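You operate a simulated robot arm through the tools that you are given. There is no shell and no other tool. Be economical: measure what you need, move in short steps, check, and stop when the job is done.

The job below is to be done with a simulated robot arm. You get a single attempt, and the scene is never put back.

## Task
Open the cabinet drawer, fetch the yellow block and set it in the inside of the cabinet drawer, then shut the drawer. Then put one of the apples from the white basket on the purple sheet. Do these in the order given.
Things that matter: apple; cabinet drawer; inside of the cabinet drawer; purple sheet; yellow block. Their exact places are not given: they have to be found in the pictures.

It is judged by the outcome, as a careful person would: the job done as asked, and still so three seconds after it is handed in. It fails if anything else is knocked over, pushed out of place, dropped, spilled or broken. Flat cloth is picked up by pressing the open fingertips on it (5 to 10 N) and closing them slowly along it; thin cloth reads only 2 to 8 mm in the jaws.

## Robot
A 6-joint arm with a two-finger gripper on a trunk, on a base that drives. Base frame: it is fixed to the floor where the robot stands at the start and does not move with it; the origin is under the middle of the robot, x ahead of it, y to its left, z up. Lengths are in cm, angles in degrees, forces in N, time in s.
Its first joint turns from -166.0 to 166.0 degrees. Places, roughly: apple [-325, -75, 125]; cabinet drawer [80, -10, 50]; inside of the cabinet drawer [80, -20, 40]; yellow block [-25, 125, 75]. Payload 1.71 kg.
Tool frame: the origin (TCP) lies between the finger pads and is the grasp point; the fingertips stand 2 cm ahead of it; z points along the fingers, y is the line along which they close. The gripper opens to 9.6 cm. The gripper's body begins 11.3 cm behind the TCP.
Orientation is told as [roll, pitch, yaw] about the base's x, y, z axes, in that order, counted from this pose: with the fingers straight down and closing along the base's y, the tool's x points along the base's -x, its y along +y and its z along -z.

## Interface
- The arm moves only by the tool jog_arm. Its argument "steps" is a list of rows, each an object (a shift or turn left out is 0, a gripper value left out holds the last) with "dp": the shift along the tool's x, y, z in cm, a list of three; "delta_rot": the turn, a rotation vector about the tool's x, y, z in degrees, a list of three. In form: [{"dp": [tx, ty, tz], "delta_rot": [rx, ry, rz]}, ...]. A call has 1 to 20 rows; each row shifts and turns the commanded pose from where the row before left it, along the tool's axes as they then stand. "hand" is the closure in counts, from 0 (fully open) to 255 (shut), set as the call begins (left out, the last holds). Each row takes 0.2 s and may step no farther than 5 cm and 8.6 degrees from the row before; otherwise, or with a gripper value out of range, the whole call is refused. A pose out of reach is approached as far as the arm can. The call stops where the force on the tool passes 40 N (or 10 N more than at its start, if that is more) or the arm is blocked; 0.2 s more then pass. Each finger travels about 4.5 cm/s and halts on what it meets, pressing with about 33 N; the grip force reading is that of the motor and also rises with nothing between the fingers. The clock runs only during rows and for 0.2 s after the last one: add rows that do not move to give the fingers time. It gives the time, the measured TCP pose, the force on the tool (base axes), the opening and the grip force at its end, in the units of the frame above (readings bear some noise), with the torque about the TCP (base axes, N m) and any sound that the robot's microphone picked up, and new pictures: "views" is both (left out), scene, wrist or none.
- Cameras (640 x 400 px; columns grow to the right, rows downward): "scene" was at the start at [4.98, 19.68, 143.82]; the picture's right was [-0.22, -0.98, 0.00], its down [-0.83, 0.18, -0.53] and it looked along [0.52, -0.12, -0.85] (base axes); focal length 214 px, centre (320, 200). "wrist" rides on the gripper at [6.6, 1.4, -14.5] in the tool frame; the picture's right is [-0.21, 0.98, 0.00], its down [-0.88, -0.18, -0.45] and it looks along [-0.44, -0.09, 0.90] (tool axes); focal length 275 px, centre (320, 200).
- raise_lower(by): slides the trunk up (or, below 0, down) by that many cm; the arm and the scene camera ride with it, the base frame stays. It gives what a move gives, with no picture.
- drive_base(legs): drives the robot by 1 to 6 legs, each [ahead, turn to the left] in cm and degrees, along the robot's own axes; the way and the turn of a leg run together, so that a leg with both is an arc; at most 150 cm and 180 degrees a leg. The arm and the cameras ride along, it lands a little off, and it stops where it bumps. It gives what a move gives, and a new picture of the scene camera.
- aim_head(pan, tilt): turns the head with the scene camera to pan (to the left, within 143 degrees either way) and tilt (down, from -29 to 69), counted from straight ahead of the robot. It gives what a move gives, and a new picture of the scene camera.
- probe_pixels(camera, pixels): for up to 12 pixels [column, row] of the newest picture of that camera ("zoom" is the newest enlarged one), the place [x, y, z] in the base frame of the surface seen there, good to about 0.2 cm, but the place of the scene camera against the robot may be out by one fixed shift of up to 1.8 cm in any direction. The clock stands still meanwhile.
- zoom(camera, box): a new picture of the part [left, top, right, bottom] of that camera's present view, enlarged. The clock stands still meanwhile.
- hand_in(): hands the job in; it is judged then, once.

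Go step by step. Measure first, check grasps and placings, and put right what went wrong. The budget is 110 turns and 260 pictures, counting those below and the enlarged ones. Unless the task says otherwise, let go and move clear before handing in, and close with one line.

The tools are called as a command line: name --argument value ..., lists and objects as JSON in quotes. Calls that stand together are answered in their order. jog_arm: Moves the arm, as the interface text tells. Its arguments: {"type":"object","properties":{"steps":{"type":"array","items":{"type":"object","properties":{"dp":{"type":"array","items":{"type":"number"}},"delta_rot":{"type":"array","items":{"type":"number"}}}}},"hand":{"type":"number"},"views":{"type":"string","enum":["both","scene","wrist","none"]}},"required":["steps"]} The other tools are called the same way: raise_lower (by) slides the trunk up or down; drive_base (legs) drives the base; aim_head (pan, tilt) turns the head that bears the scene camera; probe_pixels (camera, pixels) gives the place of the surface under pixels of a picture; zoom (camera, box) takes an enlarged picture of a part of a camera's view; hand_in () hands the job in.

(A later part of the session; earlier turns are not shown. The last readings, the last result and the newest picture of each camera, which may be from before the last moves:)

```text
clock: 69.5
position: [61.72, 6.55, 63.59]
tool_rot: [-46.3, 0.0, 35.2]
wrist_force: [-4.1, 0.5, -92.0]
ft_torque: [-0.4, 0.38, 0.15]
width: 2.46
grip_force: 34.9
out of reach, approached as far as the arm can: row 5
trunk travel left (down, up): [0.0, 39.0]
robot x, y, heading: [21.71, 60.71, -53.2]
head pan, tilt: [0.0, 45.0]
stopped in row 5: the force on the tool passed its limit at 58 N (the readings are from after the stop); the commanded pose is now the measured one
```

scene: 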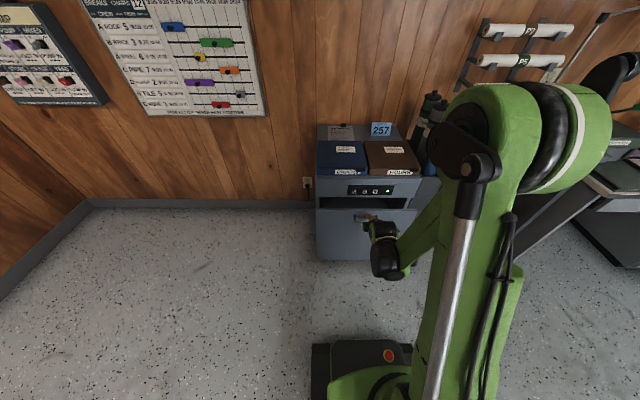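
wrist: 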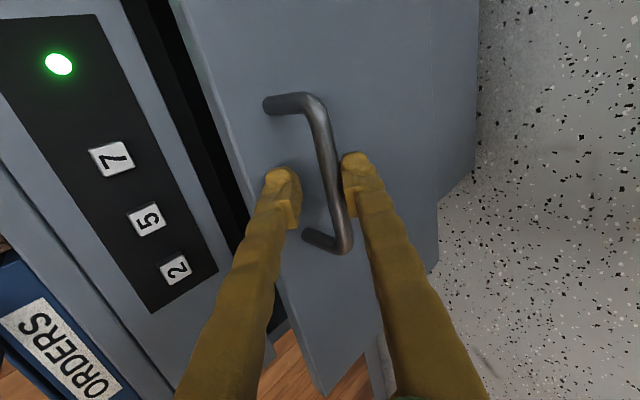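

Drawer is open about 7 cm, but the tilted pose ran out of reach and is loading the bar. Release gently and back off; I'll pull by the panel's top edge with the tool vertical instead.

jog_arm --steps '[{}, {}, {}]' --hand 150 --views "none"

jog_arm --steps '[{"dp": [0, 0, -2]}, {"dp": [0, 0, -2]}, {"dp": [0, 0, -2]}, {"dp": [0, -1, -2]}, {"dp": [0, -2, -2]}, {"dp": [0, -2, -2]}, {}]'

```text
clock: 70.3
position: [61.82, 6.49, 64.11]
tool_rot: [-47.0, 0.0, 35.2]
wrist_force: [0.1, 0.1, 0.1]
ft_torque: [0.02, -0.03, 0.01]
width: 3.94
grip_force: 0.0
trunk travel left (down, up): [0.0, 39.0]
robot x, y, heading: [21.25, 60.72, -53.0]
head pan, tilt: [0.0, 45.0]
```

```text
clock: 71.9
position: [58.72, 10.84, 76.01]
tool_rot: [-47.0, 0.1, 35.2]
wrist_force: [0.2, 0.7, 0.1]
ft_torque: [0.02, -0.01, 0.01]
width: 3.95
grip_force: 0.0
trunk travel left (down, up): [0.0, 39.0]
robot x, y, heading: [21.35, 60.36, -53.4]
head pan, tilt: [0.0, 45.0]
```

scene: 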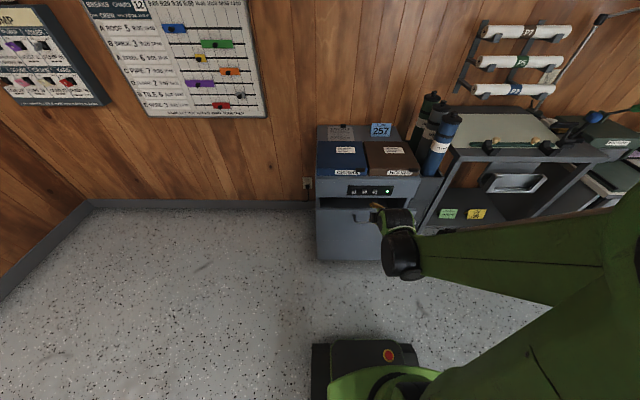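
wrist: 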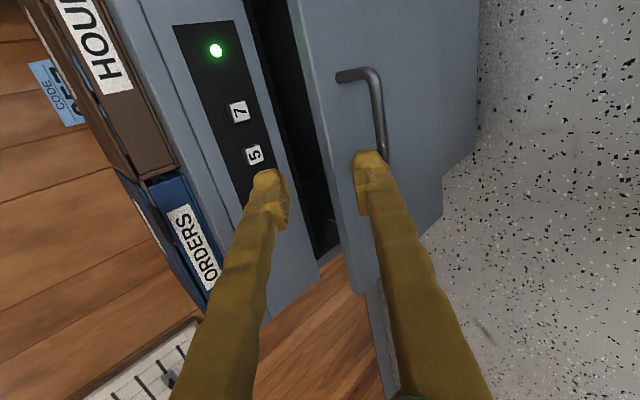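

probe_pixels --camera "wrist" --pixels '[[298, 20], [315, 100], [330, 160], [290, 20], [305, 85], [320, 150], [340, 260], [350, 278], [285, 60], [310, 180]]'

jog_arm --steps '[{"dp": [0, 0, -3]}, {"delta_rot": [-7.8, 0, 0]}, {"delta_rot": [-7.8, 0, 0]}, {"delta_rot": [-7.8, 0, 0]}, {"delta_rot": [-7.8, 0, 0]}, {"delta_rot": [-7.8, 0, 0]}, {"delta_rot": [-7.8, 0, 0]}, {"dp": [0, -3, 0]}, {}]' --views "wrist"

```text
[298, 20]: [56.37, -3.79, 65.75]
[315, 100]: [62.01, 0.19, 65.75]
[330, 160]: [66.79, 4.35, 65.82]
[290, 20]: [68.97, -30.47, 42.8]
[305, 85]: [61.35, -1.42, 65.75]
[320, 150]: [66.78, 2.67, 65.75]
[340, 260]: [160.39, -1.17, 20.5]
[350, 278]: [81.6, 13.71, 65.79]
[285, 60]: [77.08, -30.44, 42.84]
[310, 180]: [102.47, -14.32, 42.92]
```

```text
clock: 73.9
position: [59.17, 10.37, 78.02]
tool_rot: [-0.1, 0.0, 35.2]
wrist_force: [-0.3, -0.1, 0.6]
ft_torque: [0.0, -0.03, 0.0]
width: 3.95
grip_force: 0.1
trunk travel left (down, up): [0.0, 39.0]
robot x, y, heading: [21.6, 60.71, -53.5]
head pan, tilt: [0.0, 45.0]
```

wrist: 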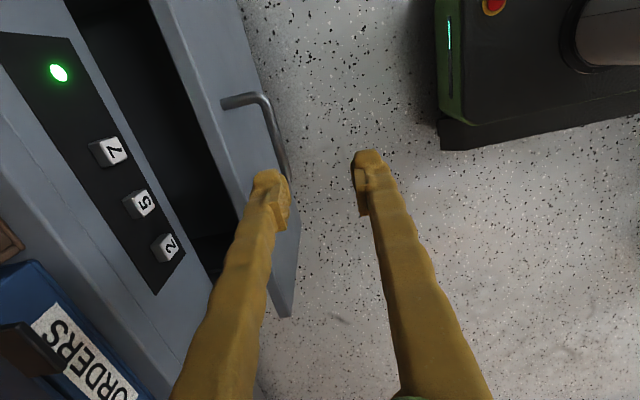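

Panel top edge at z≈65.8, 6–7.7 cm out from the face. Move over it and down so the fingers straddle it.

jog_arm --steps '[{"dp": [0, -3.4, 0]}, {"dp": [0, -3.4, 0]}, {"dp": [0.1, -3.3, 0]}, {"dp": [0, 0, 4]}, {"dp": [0, 0, 4]}, {}]' --views "wrist"

```text
clock: 75.3
position: [64.81, 2.11, 70.17]
tool_rot: [-0.2, 0.0, 35.2]
wrist_force: [-0.3, 0.0, 0.1]
ft_torque: [0.01, 0.02, 0.01]
width: 3.94
grip_force: 0.0
trunk travel left (down, up): [0.0, 39.0]
robot x, y, heading: [21.81, 59.96, -53.3]
head pan, tilt: [0.0, 45.0]
```

wrist: 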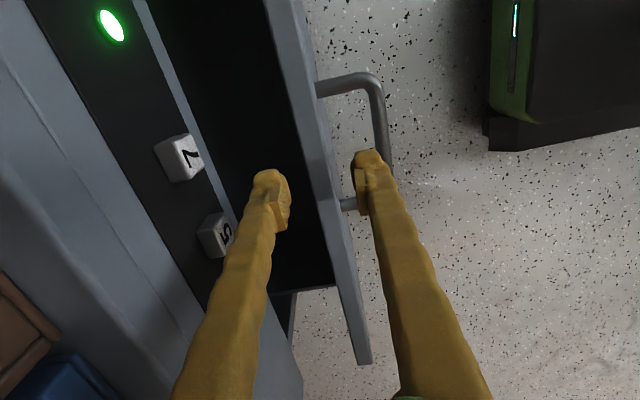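

jog_arm --steps '[{"dp": [0, 0, 2.5]}, {"dp": [0, 0, 2.5]}, {}]' --views "wrist"

jog_arm --steps '[{}, {}, {}, {}]' --hand 255 --views "none"

```text
clock: 76.1
position: [64.81, 2.23, 65.2]
tool_rot: [-0.2, 0.1, 35.2]
wrist_force: [-0.1, 0.3, 0.8]
ft_torque: [-0.01, -0.04, -0.01]
width: 3.95
grip_force: 0.0
trunk travel left (down, up): [0.0, 39.0]
robot x, y, heading: [21.5, 60.78, -53.3]
head pan, tilt: [0.0, 45.0]
```

wrist: 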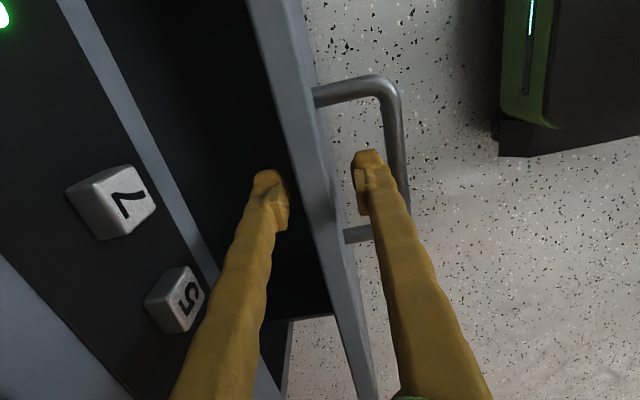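

```text
clock: 77.1
position: [64.98, 2.1, 65.09]
tool_rot: [-0.1, 0.1, 35.1]
wrist_force: [-0.5, 0.6, -4.8]
ft_torque: [0.04, 0.03, 0.21]
width: 1.7
grip_force: 34.6
trunk travel left (down, up): [0.0, 39.0]
robot x, y, heading: [21.65, 60.26, -53.1]
head pan, tilt: [0.0, 45.0]
```

Panel edge gripped (1.7 cm). Pull outward.

jog_arm --steps '[{"dp": [0, 1.5, 0]}, {"dp": [0, 2, 0]}, {"dp": [0, 2, 0]}, {"dp": [0, 2, 0]}, {"dp": [0, 2, 0]}, {"dp": [0, 2, 0]}, {"dp": [0, 2, 0]}, {"dp": [0, 2, 0]}, {}]'

```text
clock: 79.1
position: [56.06, 14.63, 64.93]
tool_rot: [-0.1, -0.1, 35.2]
wrist_force: [-7.6, -3.8, -6.4]
ft_torque: [-0.06, 0.1, 0.16]
width: 1.71
grip_force: 34.9
trunk travel left (down, up): [0.0, 39.0]
robot x, y, heading: [21.84, 60.9, -53.2]
head pan, tilt: [0.0, 45.0]
```

scene: 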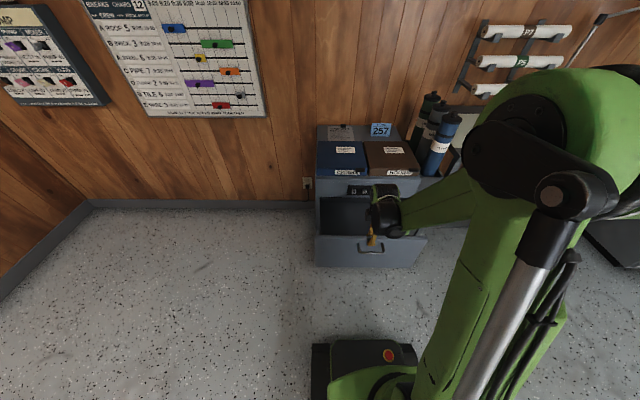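
wrist: 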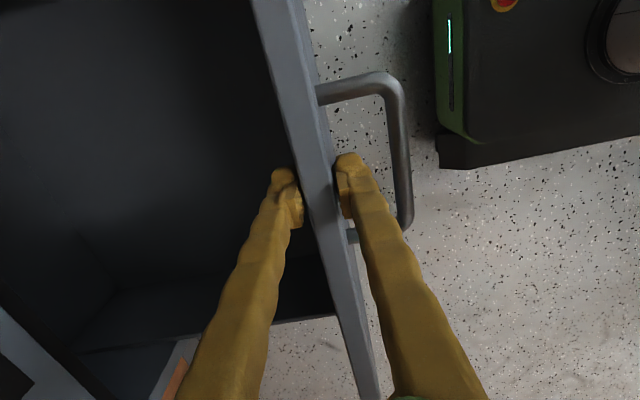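

The drawer is open ~21 cm, enough. Release, lift, and raise for the turn to the table.

jog_arm --steps '[{}, {}, {}, {}]' --hand 140 --views "none"

jog_arm --steps '[{"dp": [0, 0, -4]}, {"dp": [0, 0, -4]}, {"dp": [0, 0, -4]}, {"dp": [0, 0, -5]}, {"dp": [0, 0, -5]}, {"dp": [0, 0, -5]}, {"dp": [0, 0, -5]}, {}]'

raise_lower --by 18

```text
clock: 80.1
position: [56.0, 14.5, 65.05]
tool_rot: [-0.1, 0.0, 35.2]
wrist_force: [-0.1, -0.1, 0.2]
ft_torque: [0.01, 0.02, 0.02]
width: 4.35
grip_force: 0.2
trunk travel left (down, up): [0.0, 39.0]
robot x, y, heading: [21.4, 60.76, -53.0]
head pan, tilt: [0.0, 45.0]
```

```text
clock: 81.9
position: [55.93, 14.48, 97.13]
tool_rot: [-0.2, 0.1, 35.2]
wrist_force: [-0.3, -0.7, -0.4]
ft_torque: [0.01, 0.03, 0.01]
width: 4.33
grip_force: 0.1
trunk travel left (down, up): [0.0, 39.0]
robot x, y, heading: [22.26, 60.44, -53.4]
head pan, tilt: [0.0, 45.0]
```

scene: 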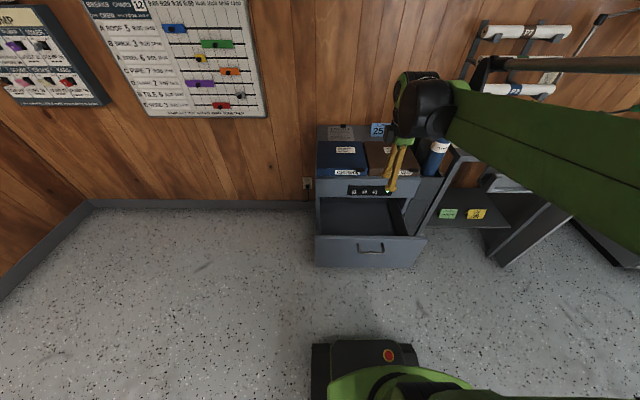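
wrist: 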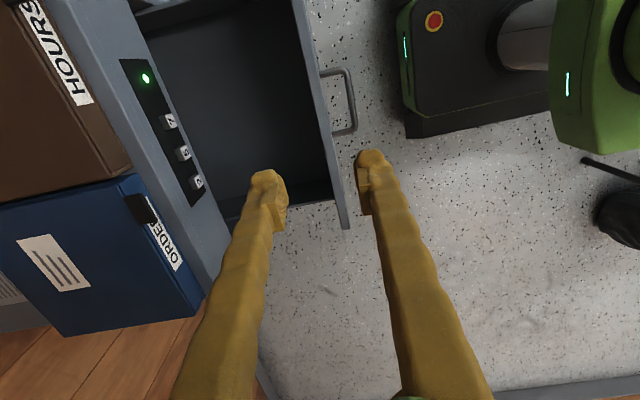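

```text
clock: 83.9
position: [55.99, 14.53, 115.03]
tool_rot: [-0.1, -0.1, 35.2]
wrist_force: [1.0, 0.3, 0.0]
ft_torque: [-0.02, 0.01, -0.01]
width: 4.31
grip_force: 0.0
trunk travel left (down, up): [-18.0, 21.0]
robot x, y, heading: [21.68, 60.85, -53.2]
head pan, tilt: [0.0, 45.0]
```

Drawer fully visible in the wrist view. Probe its interior, then turn the base toward the table.

probe_pixels --camera "wrist" --pixels '[[220, 100], [270, 60], [290, 130], [250, 150], [300, 20], [330, 200], [316, 100], [240, 205], [330, 170]]'

drive_base --legs '[[0, 128]]'

aim_head --pan 50 --tilt 55

```text
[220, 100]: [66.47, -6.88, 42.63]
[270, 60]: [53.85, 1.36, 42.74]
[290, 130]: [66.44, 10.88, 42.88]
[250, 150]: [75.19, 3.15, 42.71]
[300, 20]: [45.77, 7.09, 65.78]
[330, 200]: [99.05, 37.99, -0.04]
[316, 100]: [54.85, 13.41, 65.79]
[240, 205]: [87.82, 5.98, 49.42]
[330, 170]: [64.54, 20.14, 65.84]
```

```text
clock: 92.7
position: [34.81, 116.62, 115.08]
tool_rot: [-0.3, -0.1, 165.4]
wrist_force: [-0.9, -0.8, -0.3]
ft_torque: [-0.02, 0.04, 0.02]
width: 4.31
grip_force: 0.1
trunk travel left (down, up): [-18.0, 21.0]
robot x, y, heading: [22.24, 60.32, 77.1]
head pan, tilt: [0.0, 45.0]
```

scene: 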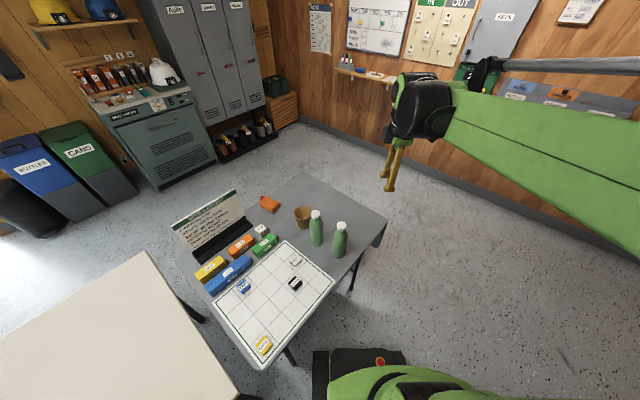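

```text
clock: 93.8
position: [34.36, 114.89, 115.87]
tool_rot: [-1.0, 0.1, 165.5]
wrist_force: [-0.4, -1.0, 1.0]
ft_torque: [0.15, -0.05, 0.0]
width: 4.32
grip_force: 0.1
trunk travel left (down, up): [-18.0, 21.0]
robot x, y, heading: [22.26, 60.32, 76.7]
head pan, tilt: [50.0, 55.0]
```

scene: 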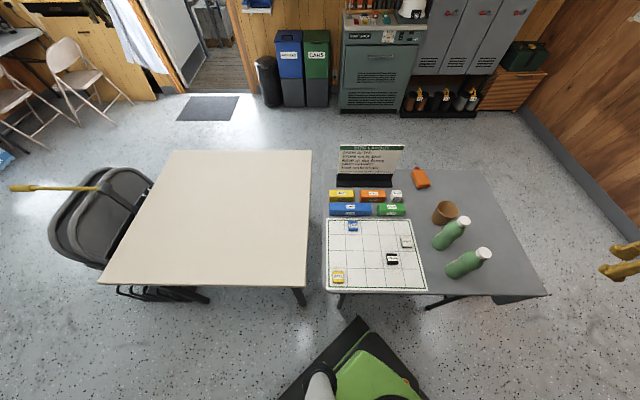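

Probe the SKIP block ends with the scene camera, and swing the arm to near it at safe height.

probe_pixels --camera "scene" --pixels '[[333, 194], [353, 194], [342, 192], [330, 209], [370, 209], [362, 194], [384, 194], [325, 225], [455, 222], [483, 253], [370, 150]]'

jog_arm --steps '[{"dp": [-4.8, 0.9, 0]}, {"dp": [-4.8, 0.9, 0]}, {"dp": [-4.8, 0.9, 0]}, {"dp": [-4.8, 0.9, 0]}, {"dp": [-4.8, 0.9, 0]}, {"dp": [-4.8, 0.9, 0]}, {"dp": [-4.8, 0.9, 0]}, {"dp": [-4.8, 0.9, 0]}, {"dp": [-4.8, 0.9, 0]}, {"dp": [-4.8, 0.9, 0]}, {}, {}]' --hand 0

```text
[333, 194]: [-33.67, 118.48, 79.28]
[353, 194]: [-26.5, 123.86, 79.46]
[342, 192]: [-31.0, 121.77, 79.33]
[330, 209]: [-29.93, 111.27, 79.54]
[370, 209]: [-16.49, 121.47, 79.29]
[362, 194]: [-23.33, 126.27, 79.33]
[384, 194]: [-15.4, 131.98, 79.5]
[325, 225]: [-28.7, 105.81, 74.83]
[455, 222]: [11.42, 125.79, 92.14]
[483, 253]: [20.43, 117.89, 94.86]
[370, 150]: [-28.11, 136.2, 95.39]
```

```text
clock: 96.4
position: [-14.65, 118.32, 115.63]
tool_rot: [-1.0, 0.0, 165.5]
wrist_force: [0.3, 0.1, 0.3]
ft_torque: [-0.02, -0.01, 0.0]
width: 9.59
grip_force: 0.0
trunk travel left (down, up): [-18.0, 21.0]
robot x, y, heading: [21.67, 60.35, 77.2]
head pan, tilt: [50.0, 55.0]
```

scene: 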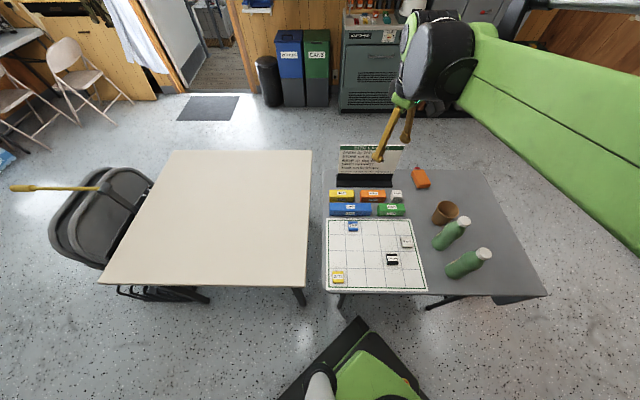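
wrist: 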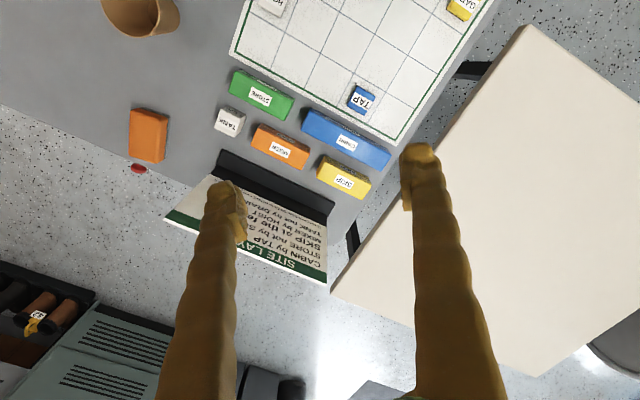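

zoom --camera "wrist" --box '[230, 80, 420, 240]'

```text
2.50 times, centred on (325, 160) of wrist
```

zoom: 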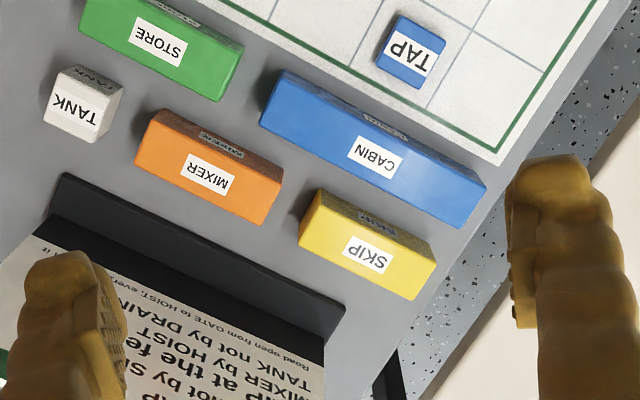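

probe_pixels --camera "zoom" --pixels '[[315, 212], [305, 240], [410, 292], [430, 262], [365, 250], [290, 225], [275, 255], [280, 195], [350, 178], [430, 225], [310, 290], [345, 320]]'

```text
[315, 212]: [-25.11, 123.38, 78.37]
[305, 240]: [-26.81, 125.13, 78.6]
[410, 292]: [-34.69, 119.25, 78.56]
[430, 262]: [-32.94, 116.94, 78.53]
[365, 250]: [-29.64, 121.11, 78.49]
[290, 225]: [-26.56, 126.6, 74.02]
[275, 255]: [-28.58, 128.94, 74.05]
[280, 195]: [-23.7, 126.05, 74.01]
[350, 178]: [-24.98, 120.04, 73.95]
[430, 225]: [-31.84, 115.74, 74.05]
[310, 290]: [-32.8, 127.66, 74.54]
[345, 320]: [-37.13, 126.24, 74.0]
```

SKIP's top centre ≈ (-29.9,121.1,78.5), long axis ≈ 37.5°. Align the closing line across its width and come closer to judge the gap to the blue CABIN block.

jog_arm --steps '[{"delta_rot": [0, 0, -7.4]}, {"delta_rot": [0, 0, -7.4]}, {"delta_rot": [0, 0, -7.4]}, {"delta_rot": [0, 0, -7.4]}, {"delta_rot": [0, 0, -7.4]}, {"delta_rot": [0, 0, -7.4]}, {"delta_rot": [0, 0, -7.4]}, {"dp": [-2.5, -3, 4]}, {"dp": [-2.5, -3, 4]}, {"dp": [-2.5, -3, 4]}, {"dp": [-2.5, -2.5, 4]}, {}, {}]' --hand 110 --views "wrist"

zoom --camera "wrist" --box '[220, 80, 420, 240]'

```text
refused: row 8 steps farther than a row can; nothing moved
```

```text
2.50 times, centred on (320, 160) of wrist
```

zoom: 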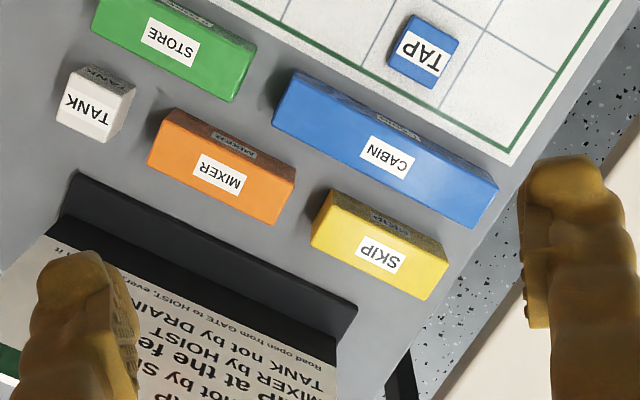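

jog_arm --steps '[{"delta_rot": [0, 0, -7.4]}, {"delta_rot": [0, 0, -7.4]}, {"delta_rot": [0, 0, -7.4]}, {"delta_rot": [0, 0, -7.4]}, {"delta_rot": [0, 0, -7.4]}, {"delta_rot": [0, 0, -7.4]}, {"delta_rot": [0, 0, -7.4]}, {"dp": [-2, -2.3, 3.6]}, {"dp": [-2, -2.3, 3.6]}, {"dp": [-2, -2.3, 3.6]}, {"dp": [-2, -2.3, 3.6]}, {"dp": [-2, -2.3, 3.6]}, {}, {}]' --hand 110 --views "wrist"

zoom --camera "wrist" --box '[220, 80, 420, 240]'

```text
clock: 99.4
position: [-29.2, 121.69, 97.95]
tool_rot: [-0.5, 0.7, -142.7]
wrist_force: [0.3, 0.4, 1.0]
ft_torque: [-0.07, -0.01, 0.0]
width: 5.46
grip_force: 0.1
trunk travel left (down, up): [-18.0, 21.0]
robot x, y, heading: [22.03, 60.72, 76.7]
head pan, tilt: [50.0, 55.0]
```

wrist: 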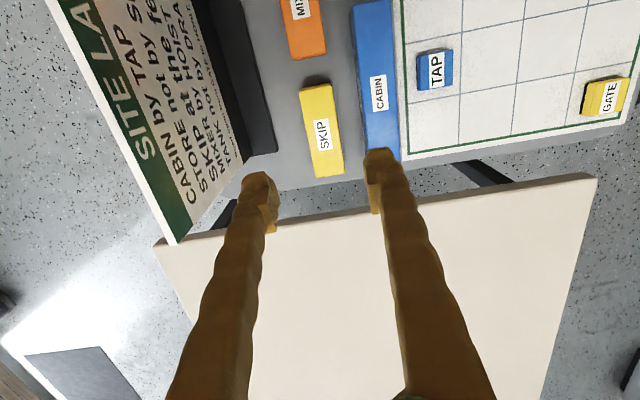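

```text
2.50 times, centred on (320, 160) of wrist
```

zoom: 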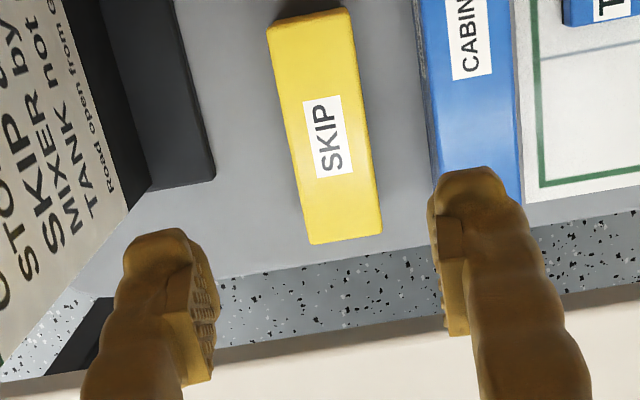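

probe_pixels --camera "zoom" --pixels '[[290, 110], [361, 95], [300, 180], [374, 165], [312, 240], [380, 228], [275, 30], [345, 12], [425, 70], [437, 150], [405, 160], [200, 120]]'

```text
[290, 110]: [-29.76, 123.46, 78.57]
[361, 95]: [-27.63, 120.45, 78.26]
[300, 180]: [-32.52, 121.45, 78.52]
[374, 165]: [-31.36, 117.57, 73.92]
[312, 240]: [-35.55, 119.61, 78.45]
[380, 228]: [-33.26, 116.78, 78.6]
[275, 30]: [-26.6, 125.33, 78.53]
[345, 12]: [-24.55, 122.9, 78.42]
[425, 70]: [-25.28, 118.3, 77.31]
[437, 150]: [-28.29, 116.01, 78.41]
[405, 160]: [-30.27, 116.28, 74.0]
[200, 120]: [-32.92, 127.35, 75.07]
```

Gaps are ample (3.2 cm to CABIN, ~4.9 cm to the sign base). Centre ≈ (-30.0,121.15). Trim yaw and go down to z≈77.2.

jog_arm --steps '[{"dp": [-0.95, -0.05, 0], "delta_rot": [0.3, 0.5, 1.8]}, {"dp": [0, 0, 4.5]}, {"dp": [0, 0, 4.5]}, {"dp": [0, 0, 4.5]}, {"dp": [0, 0, 2.5]}, {}]' --views "wrist"

```text
clock: 100.8
position: [-29.88, 121.78, 81.82]
tool_rot: [-1.0, 1.1, -144.5]
wrist_force: [0.7, 0.2, 0.5]
ft_torque: [-0.02, 0.01, 0.0]
width: 5.46
grip_force: 0.1
trunk travel left (down, up): [-18.0, 21.0]
robot x, y, heading: [21.91, 60.44, 76.8]
head pan, tilt: [50.0, 55.0]
```

wrist: 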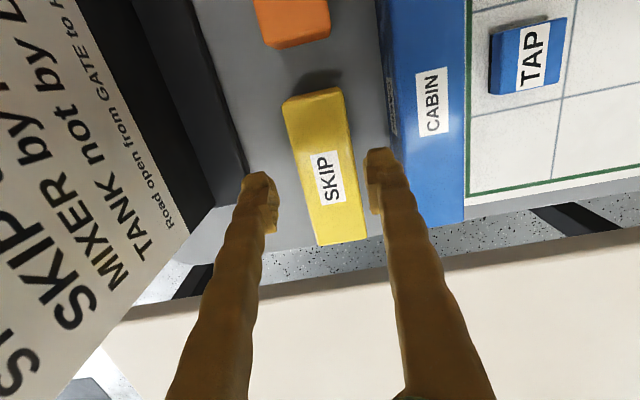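

jog_arm --steps '[{"dp": [-0.46, 0.44, 0], "delta_rot": [-0.9, -1.0, 0]}, {"dp": [0, 0, 2.3]}, {"dp": [0, 0, 2.3]}, {}]' --views "wrist"

```text
clock: 101.8
position: [-30.11, 121.12, 77.13]
tool_rot: [-0.1, 0.2, -144.5]
wrist_force: [0.0, 0.5, -0.2]
ft_torque: [0.01, -0.02, -0.05]
width: 5.47
grip_force: 0.0
trunk travel left (down, up): [-18.0, 21.0]
robot x, y, heading: [21.73, 60.47, 77.0]
head pan, tilt: [50.0, 55.0]
```

wrist: 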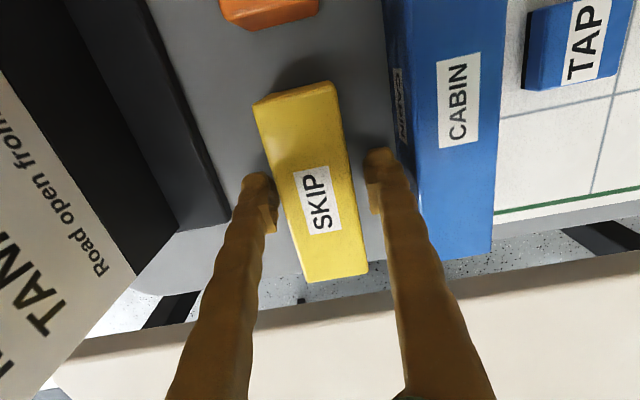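

The fingers straddle the block with room on both sides. Close and lift.

jog_arm --steps '[{}, {}, {}, {}]' --hand 255 --views "none"

jog_arm --steps '[{"dp": [0, 0, -3]}, {"dp": [0, 0, -4]}, {"dp": [0, 0, -5]}, {"dp": [0, 0, -5]}, {"dp": [0, 0, -5]}, {"dp": [0, 0, -5]}, {"dp": [0, 0, -5]}, {"dp": [0, 0, -5]}, {}]'

```text
clock: 102.8
position: [-30.07, 121.0, 77.1]
tool_rot: [-0.1, 0.2, -144.5]
wrist_force: [0.7, -0.1, 0.2]
ft_torque: [-0.03, 0.0, 0.02]
width: 3.95
grip_force: 33.0
trunk travel left (down, up): [-18.0, 21.0]
robot x, y, heading: [21.76, 60.66, 76.9]
head pan, tilt: [50.0, 55.0]
```

```text
clock: 104.8
position: [-30.0, 120.72, 114.15]
tool_rot: [0.0, 0.2, -144.5]
wrist_force: [0.1, -0.5, 0.5]
ft_torque: [0.04, 0.03, -0.03]
width: 0.0
grip_force: 29.3
trunk travel left (down, up): [-18.0, 21.0]
robot x, y, heading: [22.19, 60.67, 77.3]
head pan, tilt: [50.0, 55.0]
```

scene: 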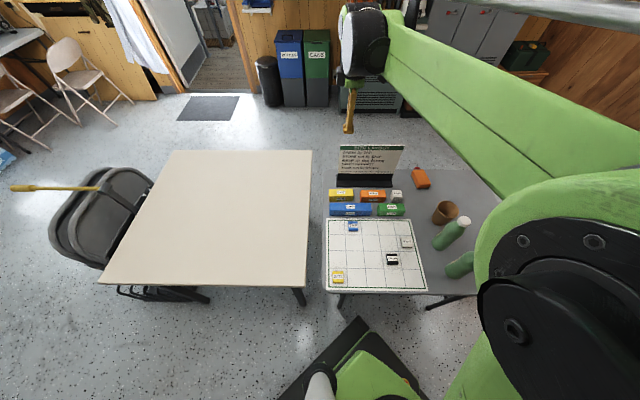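
wrist: 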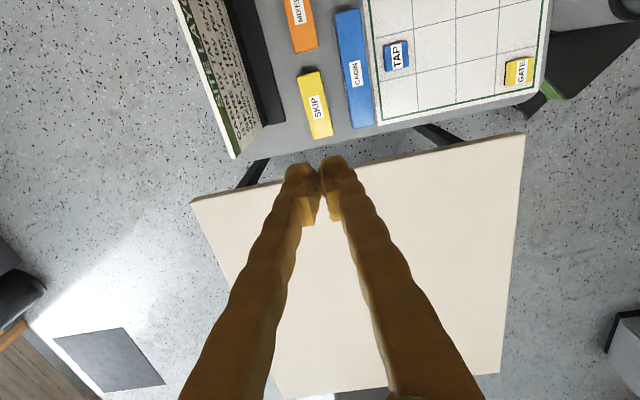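

The block slipped out and is still on the table. I'll re-measure it and grasp deeper, aligned, and lift slowly.

jog_arm --steps '[{"dp": [0, 0, 5]}, {"dp": [0, 0, 5]}, {"dp": [0, 0, 5]}, {"dp": [0, 0, 5]}, {}]' --hand 110 --views "wrist"

zoom --camera "wrist" --box '[240, 60, 400, 190]'

```text
clock: 106.0
position: [-30.17, 121.1, 94.33]
tool_rot: [0.0, 0.1, -144.6]
wrist_force: [-1.0, 0.5, -1.2]
ft_torque: [0.0, -0.02, -0.01]
width: 5.47
grip_force: 0.1
trunk travel left (down, up): [-18.0, 21.0]
robot x, y, heading: [22.23, 60.65, 77.0]
head pan, tilt: [50.0, 55.0]
```

wrist: 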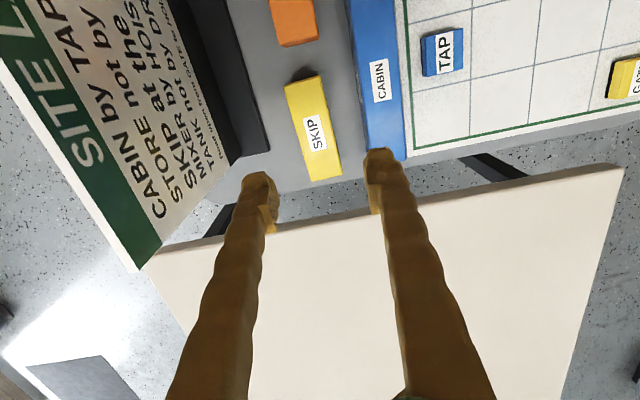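

```text
3.08 times, centred on (320, 125) of wrist
```

zoom: 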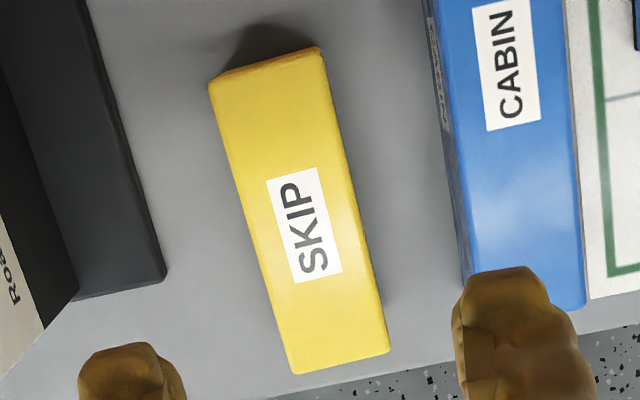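

probe_pixels --camera "zoom" --pixels '[[215, 100], [320, 65], [228, 145], [336, 130], [255, 230], [362, 225], [275, 300], [378, 300], [295, 368], [385, 348]]'

```text
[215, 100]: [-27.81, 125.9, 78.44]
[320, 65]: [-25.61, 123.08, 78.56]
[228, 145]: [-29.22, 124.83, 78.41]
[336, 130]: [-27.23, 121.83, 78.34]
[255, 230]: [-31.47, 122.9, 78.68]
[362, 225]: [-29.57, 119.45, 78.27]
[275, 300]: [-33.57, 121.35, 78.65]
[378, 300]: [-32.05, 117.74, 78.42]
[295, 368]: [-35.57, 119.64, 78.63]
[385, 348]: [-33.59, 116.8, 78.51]
```

Block axis now reads 38.5°, width ≈3.9. Trim and regrasp deeper (tips just above the table), then lift slowly.

jog_arm --steps '[{"dp": [0.1, -0.45, 0], "delta_rot": [0, 0, -3.1]}, {"dp": [0, 0, 4.4]}, {"dp": [0, 0, 4.4]}, {"dp": [0, 0, 4.4]}, {"dp": [0, 0, 3.5]}, {"dp": [0, 0, 1]}, {}]' --views "wrist"

jog_arm --steps '[{}, {}, {}, {}, {}]' --hand 255 --views "none"

jog_arm --steps '[{"dp": [0, 0, -0.2]}, {"dp": [0, 0, -0.3]}, {"dp": [0, 0, -0.3]}, {"dp": [0, 0, -0.3]}, {"dp": [0, 0, -0.4]}]' --views "wrist"

```text
clock: 107.6
position: [-30.34, 121.38, 76.45]
tool_rot: [-0.1, 0.2, -141.3]
wrist_force: [0.1, 0.5, 0.7]
ft_torque: [0.01, -0.01, -0.03]
width: 5.47
grip_force: 0.0
trunk travel left (down, up): [-18.0, 21.0]
robot x, y, heading: [22.17, 60.6, 77.0]
head pan, tilt: [50.0, 55.0]
```

wrist: 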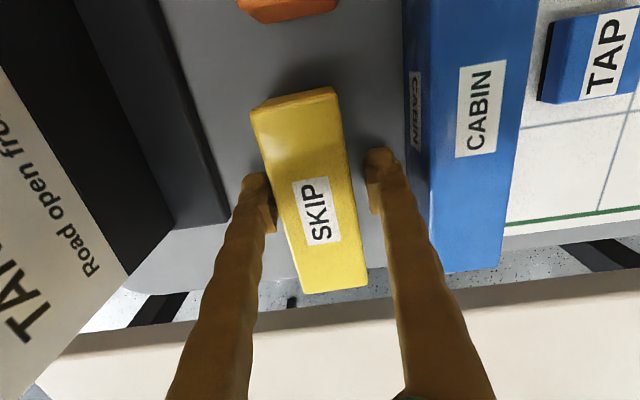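

```text
clock: 108.8
position: [-30.24, 121.32, 76.37]
tool_rot: [-0.2, 0.2, -141.3]
wrist_force: [-0.1, -0.3, -0.4]
ft_torque: [0.03, -0.01, 0.0]
width: 4.05
grip_force: 33.3
trunk travel left (down, up): [-18.0, 21.0]
robot x, y, heading: [22.16, 60.51, 76.9]
head pan, tilt: [50.0, 55.0]
```

```text
clock: 110.0
position: [-30.26, 121.34, 77.86]
tool_rot: [0.0, 0.2, -141.4]
wrist_force: [-0.1, 0.2, -2.2]
ft_torque: [0.02, -0.01, 0.01]
width: 4.03
grip_force: 32.8
trunk travel left (down, up): [-18.0, 21.0]
robot x, y, heading: [21.93, 60.78, 76.9]
head pan, tilt: [50.0, 55.0]
```

wrist: 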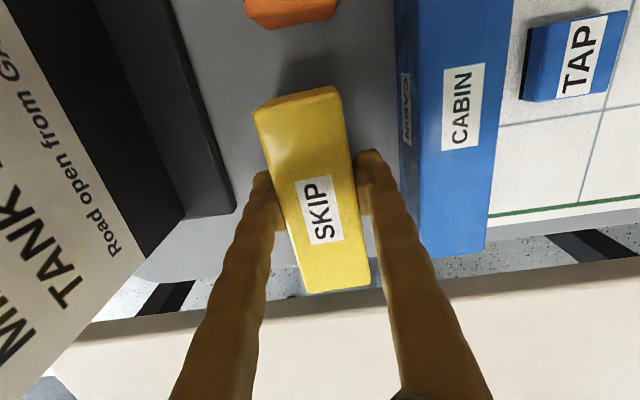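

The block is coming up (-2.2 N, width 4.0). Continue slowly.

jog_arm --steps '[{"dp": [0, 0, -0.5]}, {"dp": [0, 0, -0.8]}, {"dp": [0, 0, -1]}, {"dp": [0, 0, -1]}, {"dp": [0, 0, -1]}, {"dp": [0, 0, -1.2]}, {"dp": [0, 0, -1.2]}, {"dp": [0, 0, -1.2]}, {"dp": [0, 0, -1.2]}, {"dp": [0, 0, -1.2]}, {"dp": [0, 0, -1.2]}, {"dp": [0, 0, -1.2]}, {"dp": [0, 0, -1]}, {"dp": [0, 0, -0.5]}]'

```text
clock: 113.0
position: [-30.23, 121.26, 92.2]
tool_rot: [-0.1, 0.2, -141.4]
wrist_force: [-0.5, 0.3, -2.0]
ft_torque: [-0.01, 0.02, -0.02]
width: 4.05
grip_force: 32.8
trunk travel left (down, up): [-18.0, 21.0]
robot x, y, heading: [22.39, 60.46, 77.1]
head pan, tilt: [50.0, 55.0]
```

scene: 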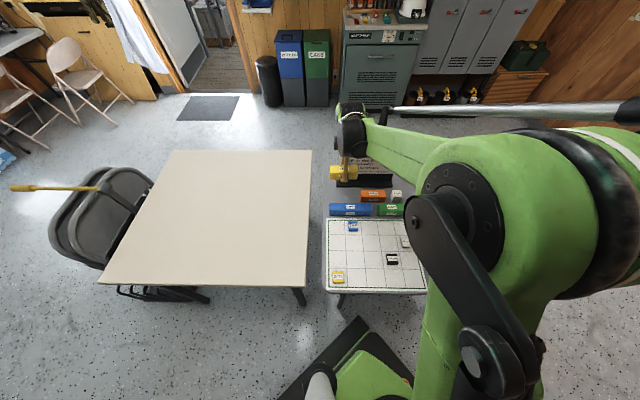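
wrist: 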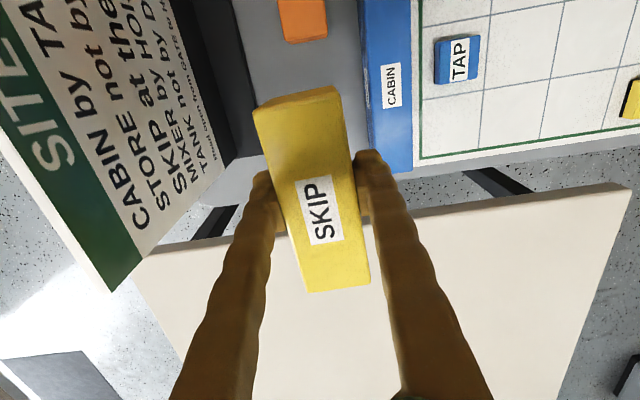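

Firmly held. Lift higher and draw in toward the robot smoothly.

jog_arm --steps '[{"dp": [0, 0, -0.6]}, {"dp": [0, 0.6, -1.2]}, {"dp": [0, 1.2, -1.5]}, {"dp": [0, 1.6, -1.6]}, {"dp": [0, 1.8, -1.6]}, {"dp": [0, 1.8, -1.6]}, {"dp": [0, 1.8, -1.6]}, {"dp": [0, 1.8, -1.6]}, {"dp": [0, 1.8, -1.6]}, {"dp": [0, 1.8, -1.6]}, {"dp": [0, 1.8, -1.6]}, {"dp": [0, 1.8, -1.6]}, {"dp": [0, 1.8, -1.2]}, {"dp": [0, 1.8, -0.8]}, {"dp": [0, 1.4, -0.4]}, {"dp": [0, 0.8, 0]}, {"dp": [0, 0.3, 0]}]' --views "wrist"

drive_base --legs '[[0, -65], [0, -65]]'

aim_head --pan 5 --tilt 50

```text
clock: 116.6
position: [-15.27, 102.51, 112.21]
tool_rot: [-0.1, 0.3, -141.3]
wrist_force: [-1.2, -0.3, -1.5]
ft_torque: [-0.03, 0.02, 0.0]
width: 4.03
grip_force: 33.0
trunk travel left (down, up): [-18.0, 21.0]
robot x, y, heading: [22.3, 60.5, 76.9]
head pan, tilt: [50.0, 55.0]
```

wrist: 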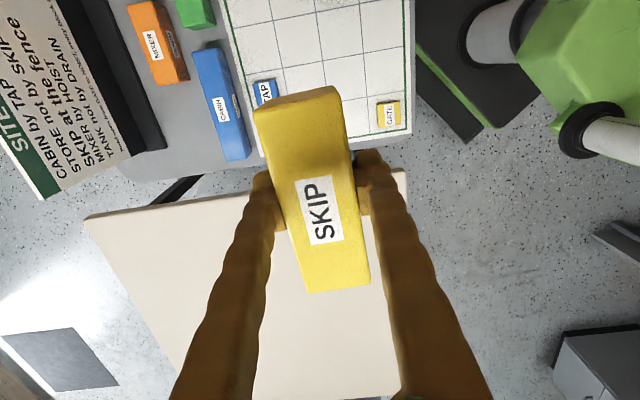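

```text
clock: 125.7
position: [78.45, 62.89, 112.17]
tool_rot: [-0.1, 0.1, 89.4]
wrist_force: [-0.4, 0.8, -1.7]
ft_torque: [-0.01, -0.03, 0.01]
width: 4.02
grip_force: 33.4
trunk travel left (down, up): [-18.0, 21.0]
robot x, y, heading: [22.69, 60.68, -52.1]
head pan, tilt: [50.0, 55.0]
```

scene: 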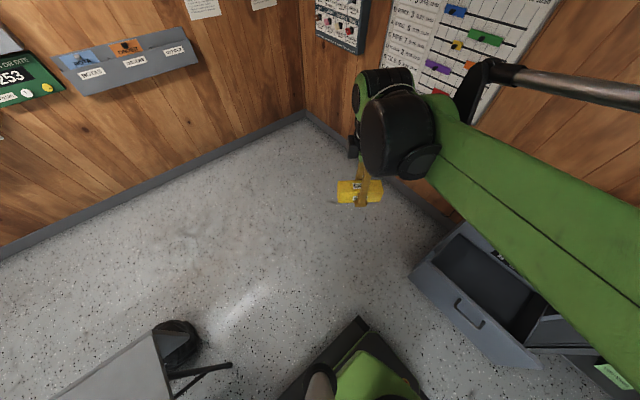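

```text
clock: 126.8
position: [77.52, 64.03, 112.69]
tool_rot: [-0.6, 0.8, 89.4]
wrist_force: [-0.1, -0.6, -1.4]
ft_torque: [0.0, 0.05, 0.01]
width: 4.07
grip_force: 33.2
trunk travel left (down, up): [-18.0, 21.0]
robot x, y, heading: [22.41, 60.55, -51.9]
head pan, tilt: [5.0, 50.0]
```

scene: 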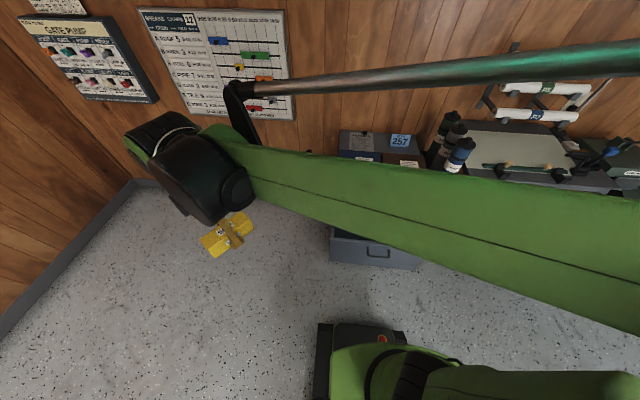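

Block still held (width 4.05). Rotate the tool back to yaw ≈35° and swing smoothly over the open drawer.

jog_arm --steps '[{"delta_rot": [0, 0, 4]}, {"delta_rot": [0, 0, 6.5]}, {"delta_rot": [0, 0, 7]}, {"delta_rot": [0, 0, 7]}, {"delta_rot": [0, 0, 7]}, {"delta_rot": [0, 0, 7]}, {"delta_rot": [0, 0, 7]}, {"delta_rot": [0, 0, 5.5]}, {"delta_rot": [0, 0, 3]}, {}]' --views "none"

jog_arm --steps '[{"dp": [0.8, -0.7, 0]}, {"dp": [1.6, -1.36, 0]}, {"dp": [2.2, -1.87, 0]}, {"dp": [2.5, -2.12, 0]}, {"dp": [2.5, -2.12, 0]}, {"dp": [2.5, -2.12, 0]}, {"dp": [2.5, -2.12, 0]}, {"dp": [2.5, -2.12, 0]}, {"dp": [2.5, -2.12, 0]}, {"dp": [2.5, -2.12, 0]}, {"dp": [2.5, -2.12, 0]}, {"dp": [2.5, -2.12, 0]}, {"dp": [2.5, -2.12, 0]}, {"dp": [2.5, -2.12, 0]}, {"dp": [2.5, -2.12, 0]}, {"dp": [2.5, -2.12, 0]}, {"dp": [2.5, -2.12, 0]}, {"dp": [2.5, -2.12, 0]}, {"dp": [2, -1.7, 0]}, {"dp": [1, -0.85, 0]}]'

```text
clock: 129.0
position: [77.35, 64.1, 112.74]
tool_rot: [-1.0, 0.0, 35.4]
wrist_force: [0.1, 0.6, -1.6]
ft_torque: [0.0, -0.02, 0.01]
width: 4.02
grip_force: 32.9
trunk travel left (down, up): [-18.0, 21.0]
robot x, y, heading: [22.4, 60.67, -52.5]
head pan, tilt: [5.0, 50.0]
```

```text
clock: 133.2
position: [62.86, 6.62, 113.31]
tool_rot: [-1.0, 0.0, 35.4]
wrist_force: [0.0, -0.3, -1.5]
ft_torque: [-0.03, 0.0, 0.02]
width: 4.02
grip_force: 33.1
trunk travel left (down, up): [-18.0, 21.0]
robot x, y, heading: [22.34, 60.78, -52.1]
head pan, tilt: [5.0, 50.0]
```

scene: 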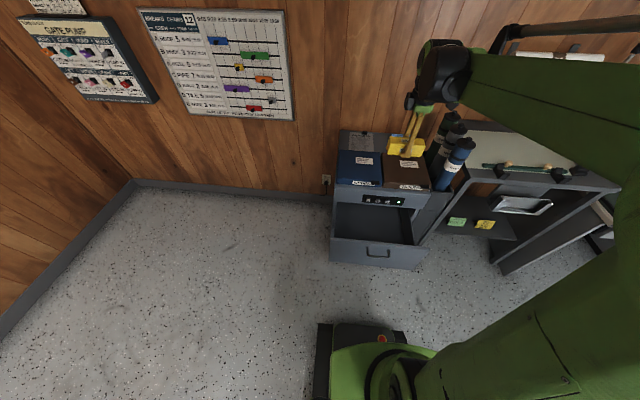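
wrist: 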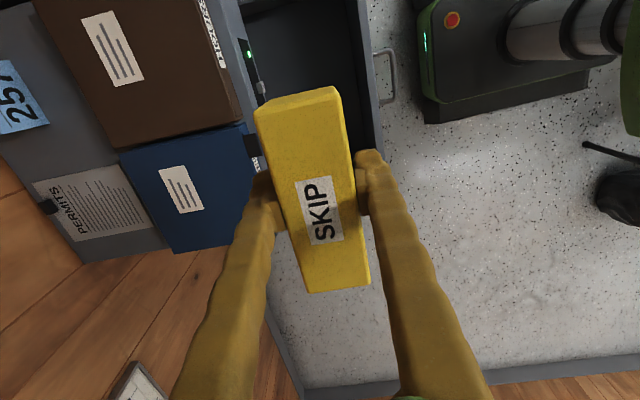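

Over the drawer, 11.8 cm out from the face, centred. Lower the trunk and descend.

raise_lower --by -18

jog_arm --steps '[{"dp": [0, 0, 1]}, {"dp": [0, 0, 2]}, {"dp": [0, 0, 2.7]}, {"dp": [0, 0, 2.7]}, {"dp": [0, 0, 2.7]}, {"dp": [0, 0, 2.7]}, {"dp": [0, 0, 2.7]}, {"dp": [0, 0, 2.7]}, {"dp": [0, 0, 2.7]}, {"dp": [0, 0, 2.7]}, {"dp": [0, 0, 2]}, {"dp": [0, 0, 1]}, {}]'

```text
clock: 135.2
position: [62.81, 6.71, 95.53]
tool_rot: [-1.0, 0.0, 35.5]
wrist_force: [0.0, -0.7, -2.1]
ft_torque: [0.01, 0.03, 0.04]
width: 4.06
grip_force: 33.2
trunk travel left (down, up): [0.0, 39.0]
robot x, y, heading: [22.5, 60.46, -52.4]
head pan, tilt: [5.0, 50.0]
```

```text
clock: 138.0
position: [63.0, 6.45, 67.64]
tool_rot: [-1.0, 0.0, 35.4]
wrist_force: [0.0, 0.1, -1.3]
ft_torque: [0.03, -0.02, 0.01]
width: 4.02
grip_force: 33.0
trunk travel left (down, up): [0.0, 39.0]
robot x, y, heading: [22.72, 60.63, -52.2]
head pan, tilt: [5.0, 50.0]
```

scene: 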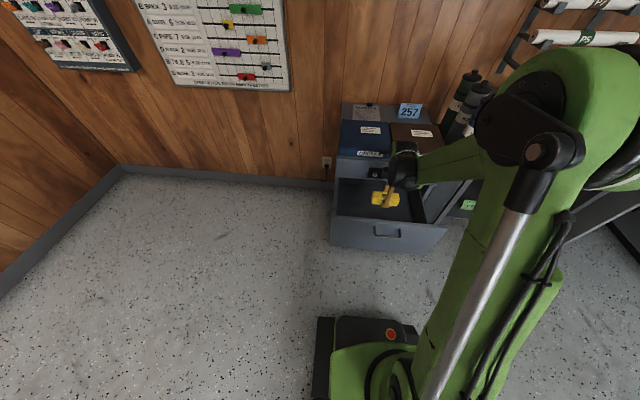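
wrist: 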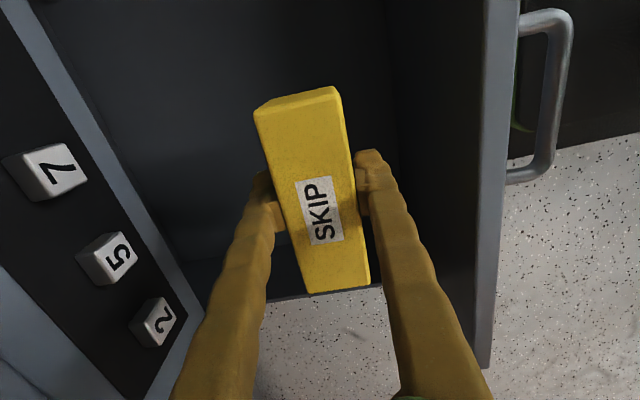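

probe_pixels --camera "wrist" --pixels '[[270, 300], [380, 285], [240, 270], [390, 240], [250, 210], [200, 100], [480, 350], [430, 200], [450, 30], [310, 290], [290, 110]]'

```text
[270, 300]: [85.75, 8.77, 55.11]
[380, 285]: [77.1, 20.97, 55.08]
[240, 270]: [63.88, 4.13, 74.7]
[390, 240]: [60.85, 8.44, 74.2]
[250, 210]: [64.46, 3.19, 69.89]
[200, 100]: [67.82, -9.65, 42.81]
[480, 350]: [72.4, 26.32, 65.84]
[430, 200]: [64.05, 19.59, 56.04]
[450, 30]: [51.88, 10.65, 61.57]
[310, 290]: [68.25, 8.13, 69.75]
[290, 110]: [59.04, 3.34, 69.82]
```

Plenty of room on all sides. Descend to the drawer floor (z 42.8).

jog_arm --steps '[{"dp": [0, 0, 1]}, {"dp": [0, 0, 2]}, {"dp": [0, 0, 2.7]}, {"dp": [0, 0, 2.7]}, {"dp": [0, 0, 2.7]}, {"dp": [0, 0, 2.7]}, {"dp": [0, 0, 2.7]}, {"dp": [0, 0, 2.5]}, {"dp": [0, 0, 1.4]}, {"dp": [0, 0, 0.6]}, {"dp": [0, 0, 0.4]}, {"dp": [0, 0, 0.3]}, {}]'

```text
clock: 140.8
position: [63.32, 6.11, 45.98]
tool_rot: [-1.0, 0.0, 35.4]
wrist_force: [-0.6, 0.3, -1.4]
ft_torque: [-0.04, -0.01, 0.03]
width: 4.03
grip_force: 33.0
trunk travel left (down, up): [0.0, 39.0]
robot x, y, heading: [22.4, 60.53, -52.1]
head pan, tilt: [5.0, 50.0]
```

scene: 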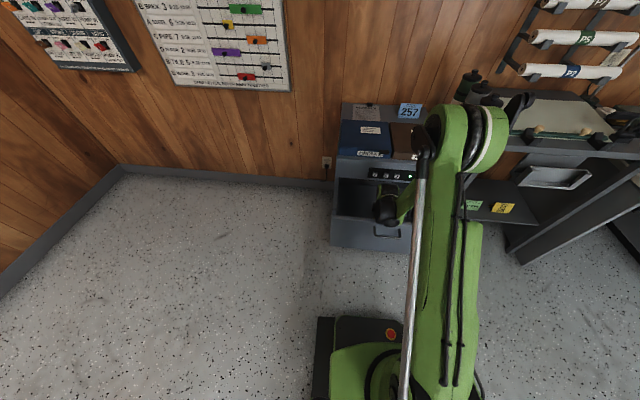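
wrist: 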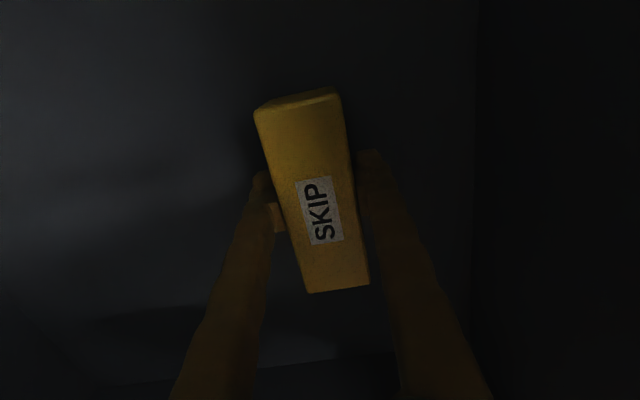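

Lower in tiny steps until the floor is felt.

jog_arm --steps '[{"dp": [0, 0, 0.25]}, {"dp": [0, 0, 0.25]}, {"dp": [0, 0, 0.2]}, {}]' --views "none"

```text
clock: 141.8
position: [63.25, 6.07, 45.42]
tool_rot: [-1.1, 0.1, 35.5]
wrist_force: [0.0, -0.3, -2.0]
ft_torque: [0.0, 0.0, -0.01]
width: 4.03
grip_force: 33.4
trunk travel left (down, up): [0.0, 39.0]
robot x, y, heading: [22.16, 60.72, -52.0]
head pan, tilt: [5.0, 50.0]
```

jog_arm --steps '[{"dp": [0, 0, 0.2]}, {"dp": [0, 0, 0.2]}, {}]' --views "none"

```text
clock: 142.6
position: [63.15, 6.32, 45.39]
tool_rot: [-1.2, 0.0, 35.4]
wrist_force: [-0.5, 0.4, -0.5]
ft_torque: [-0.02, -0.01, 0.03]
width: 4.01
grip_force: 33.1
trunk travel left (down, up): [0.0, 39.0]
robot x, y, heading: [22.17, 60.55, -52.3]
head pan, tilt: [5.0, 50.0]
```

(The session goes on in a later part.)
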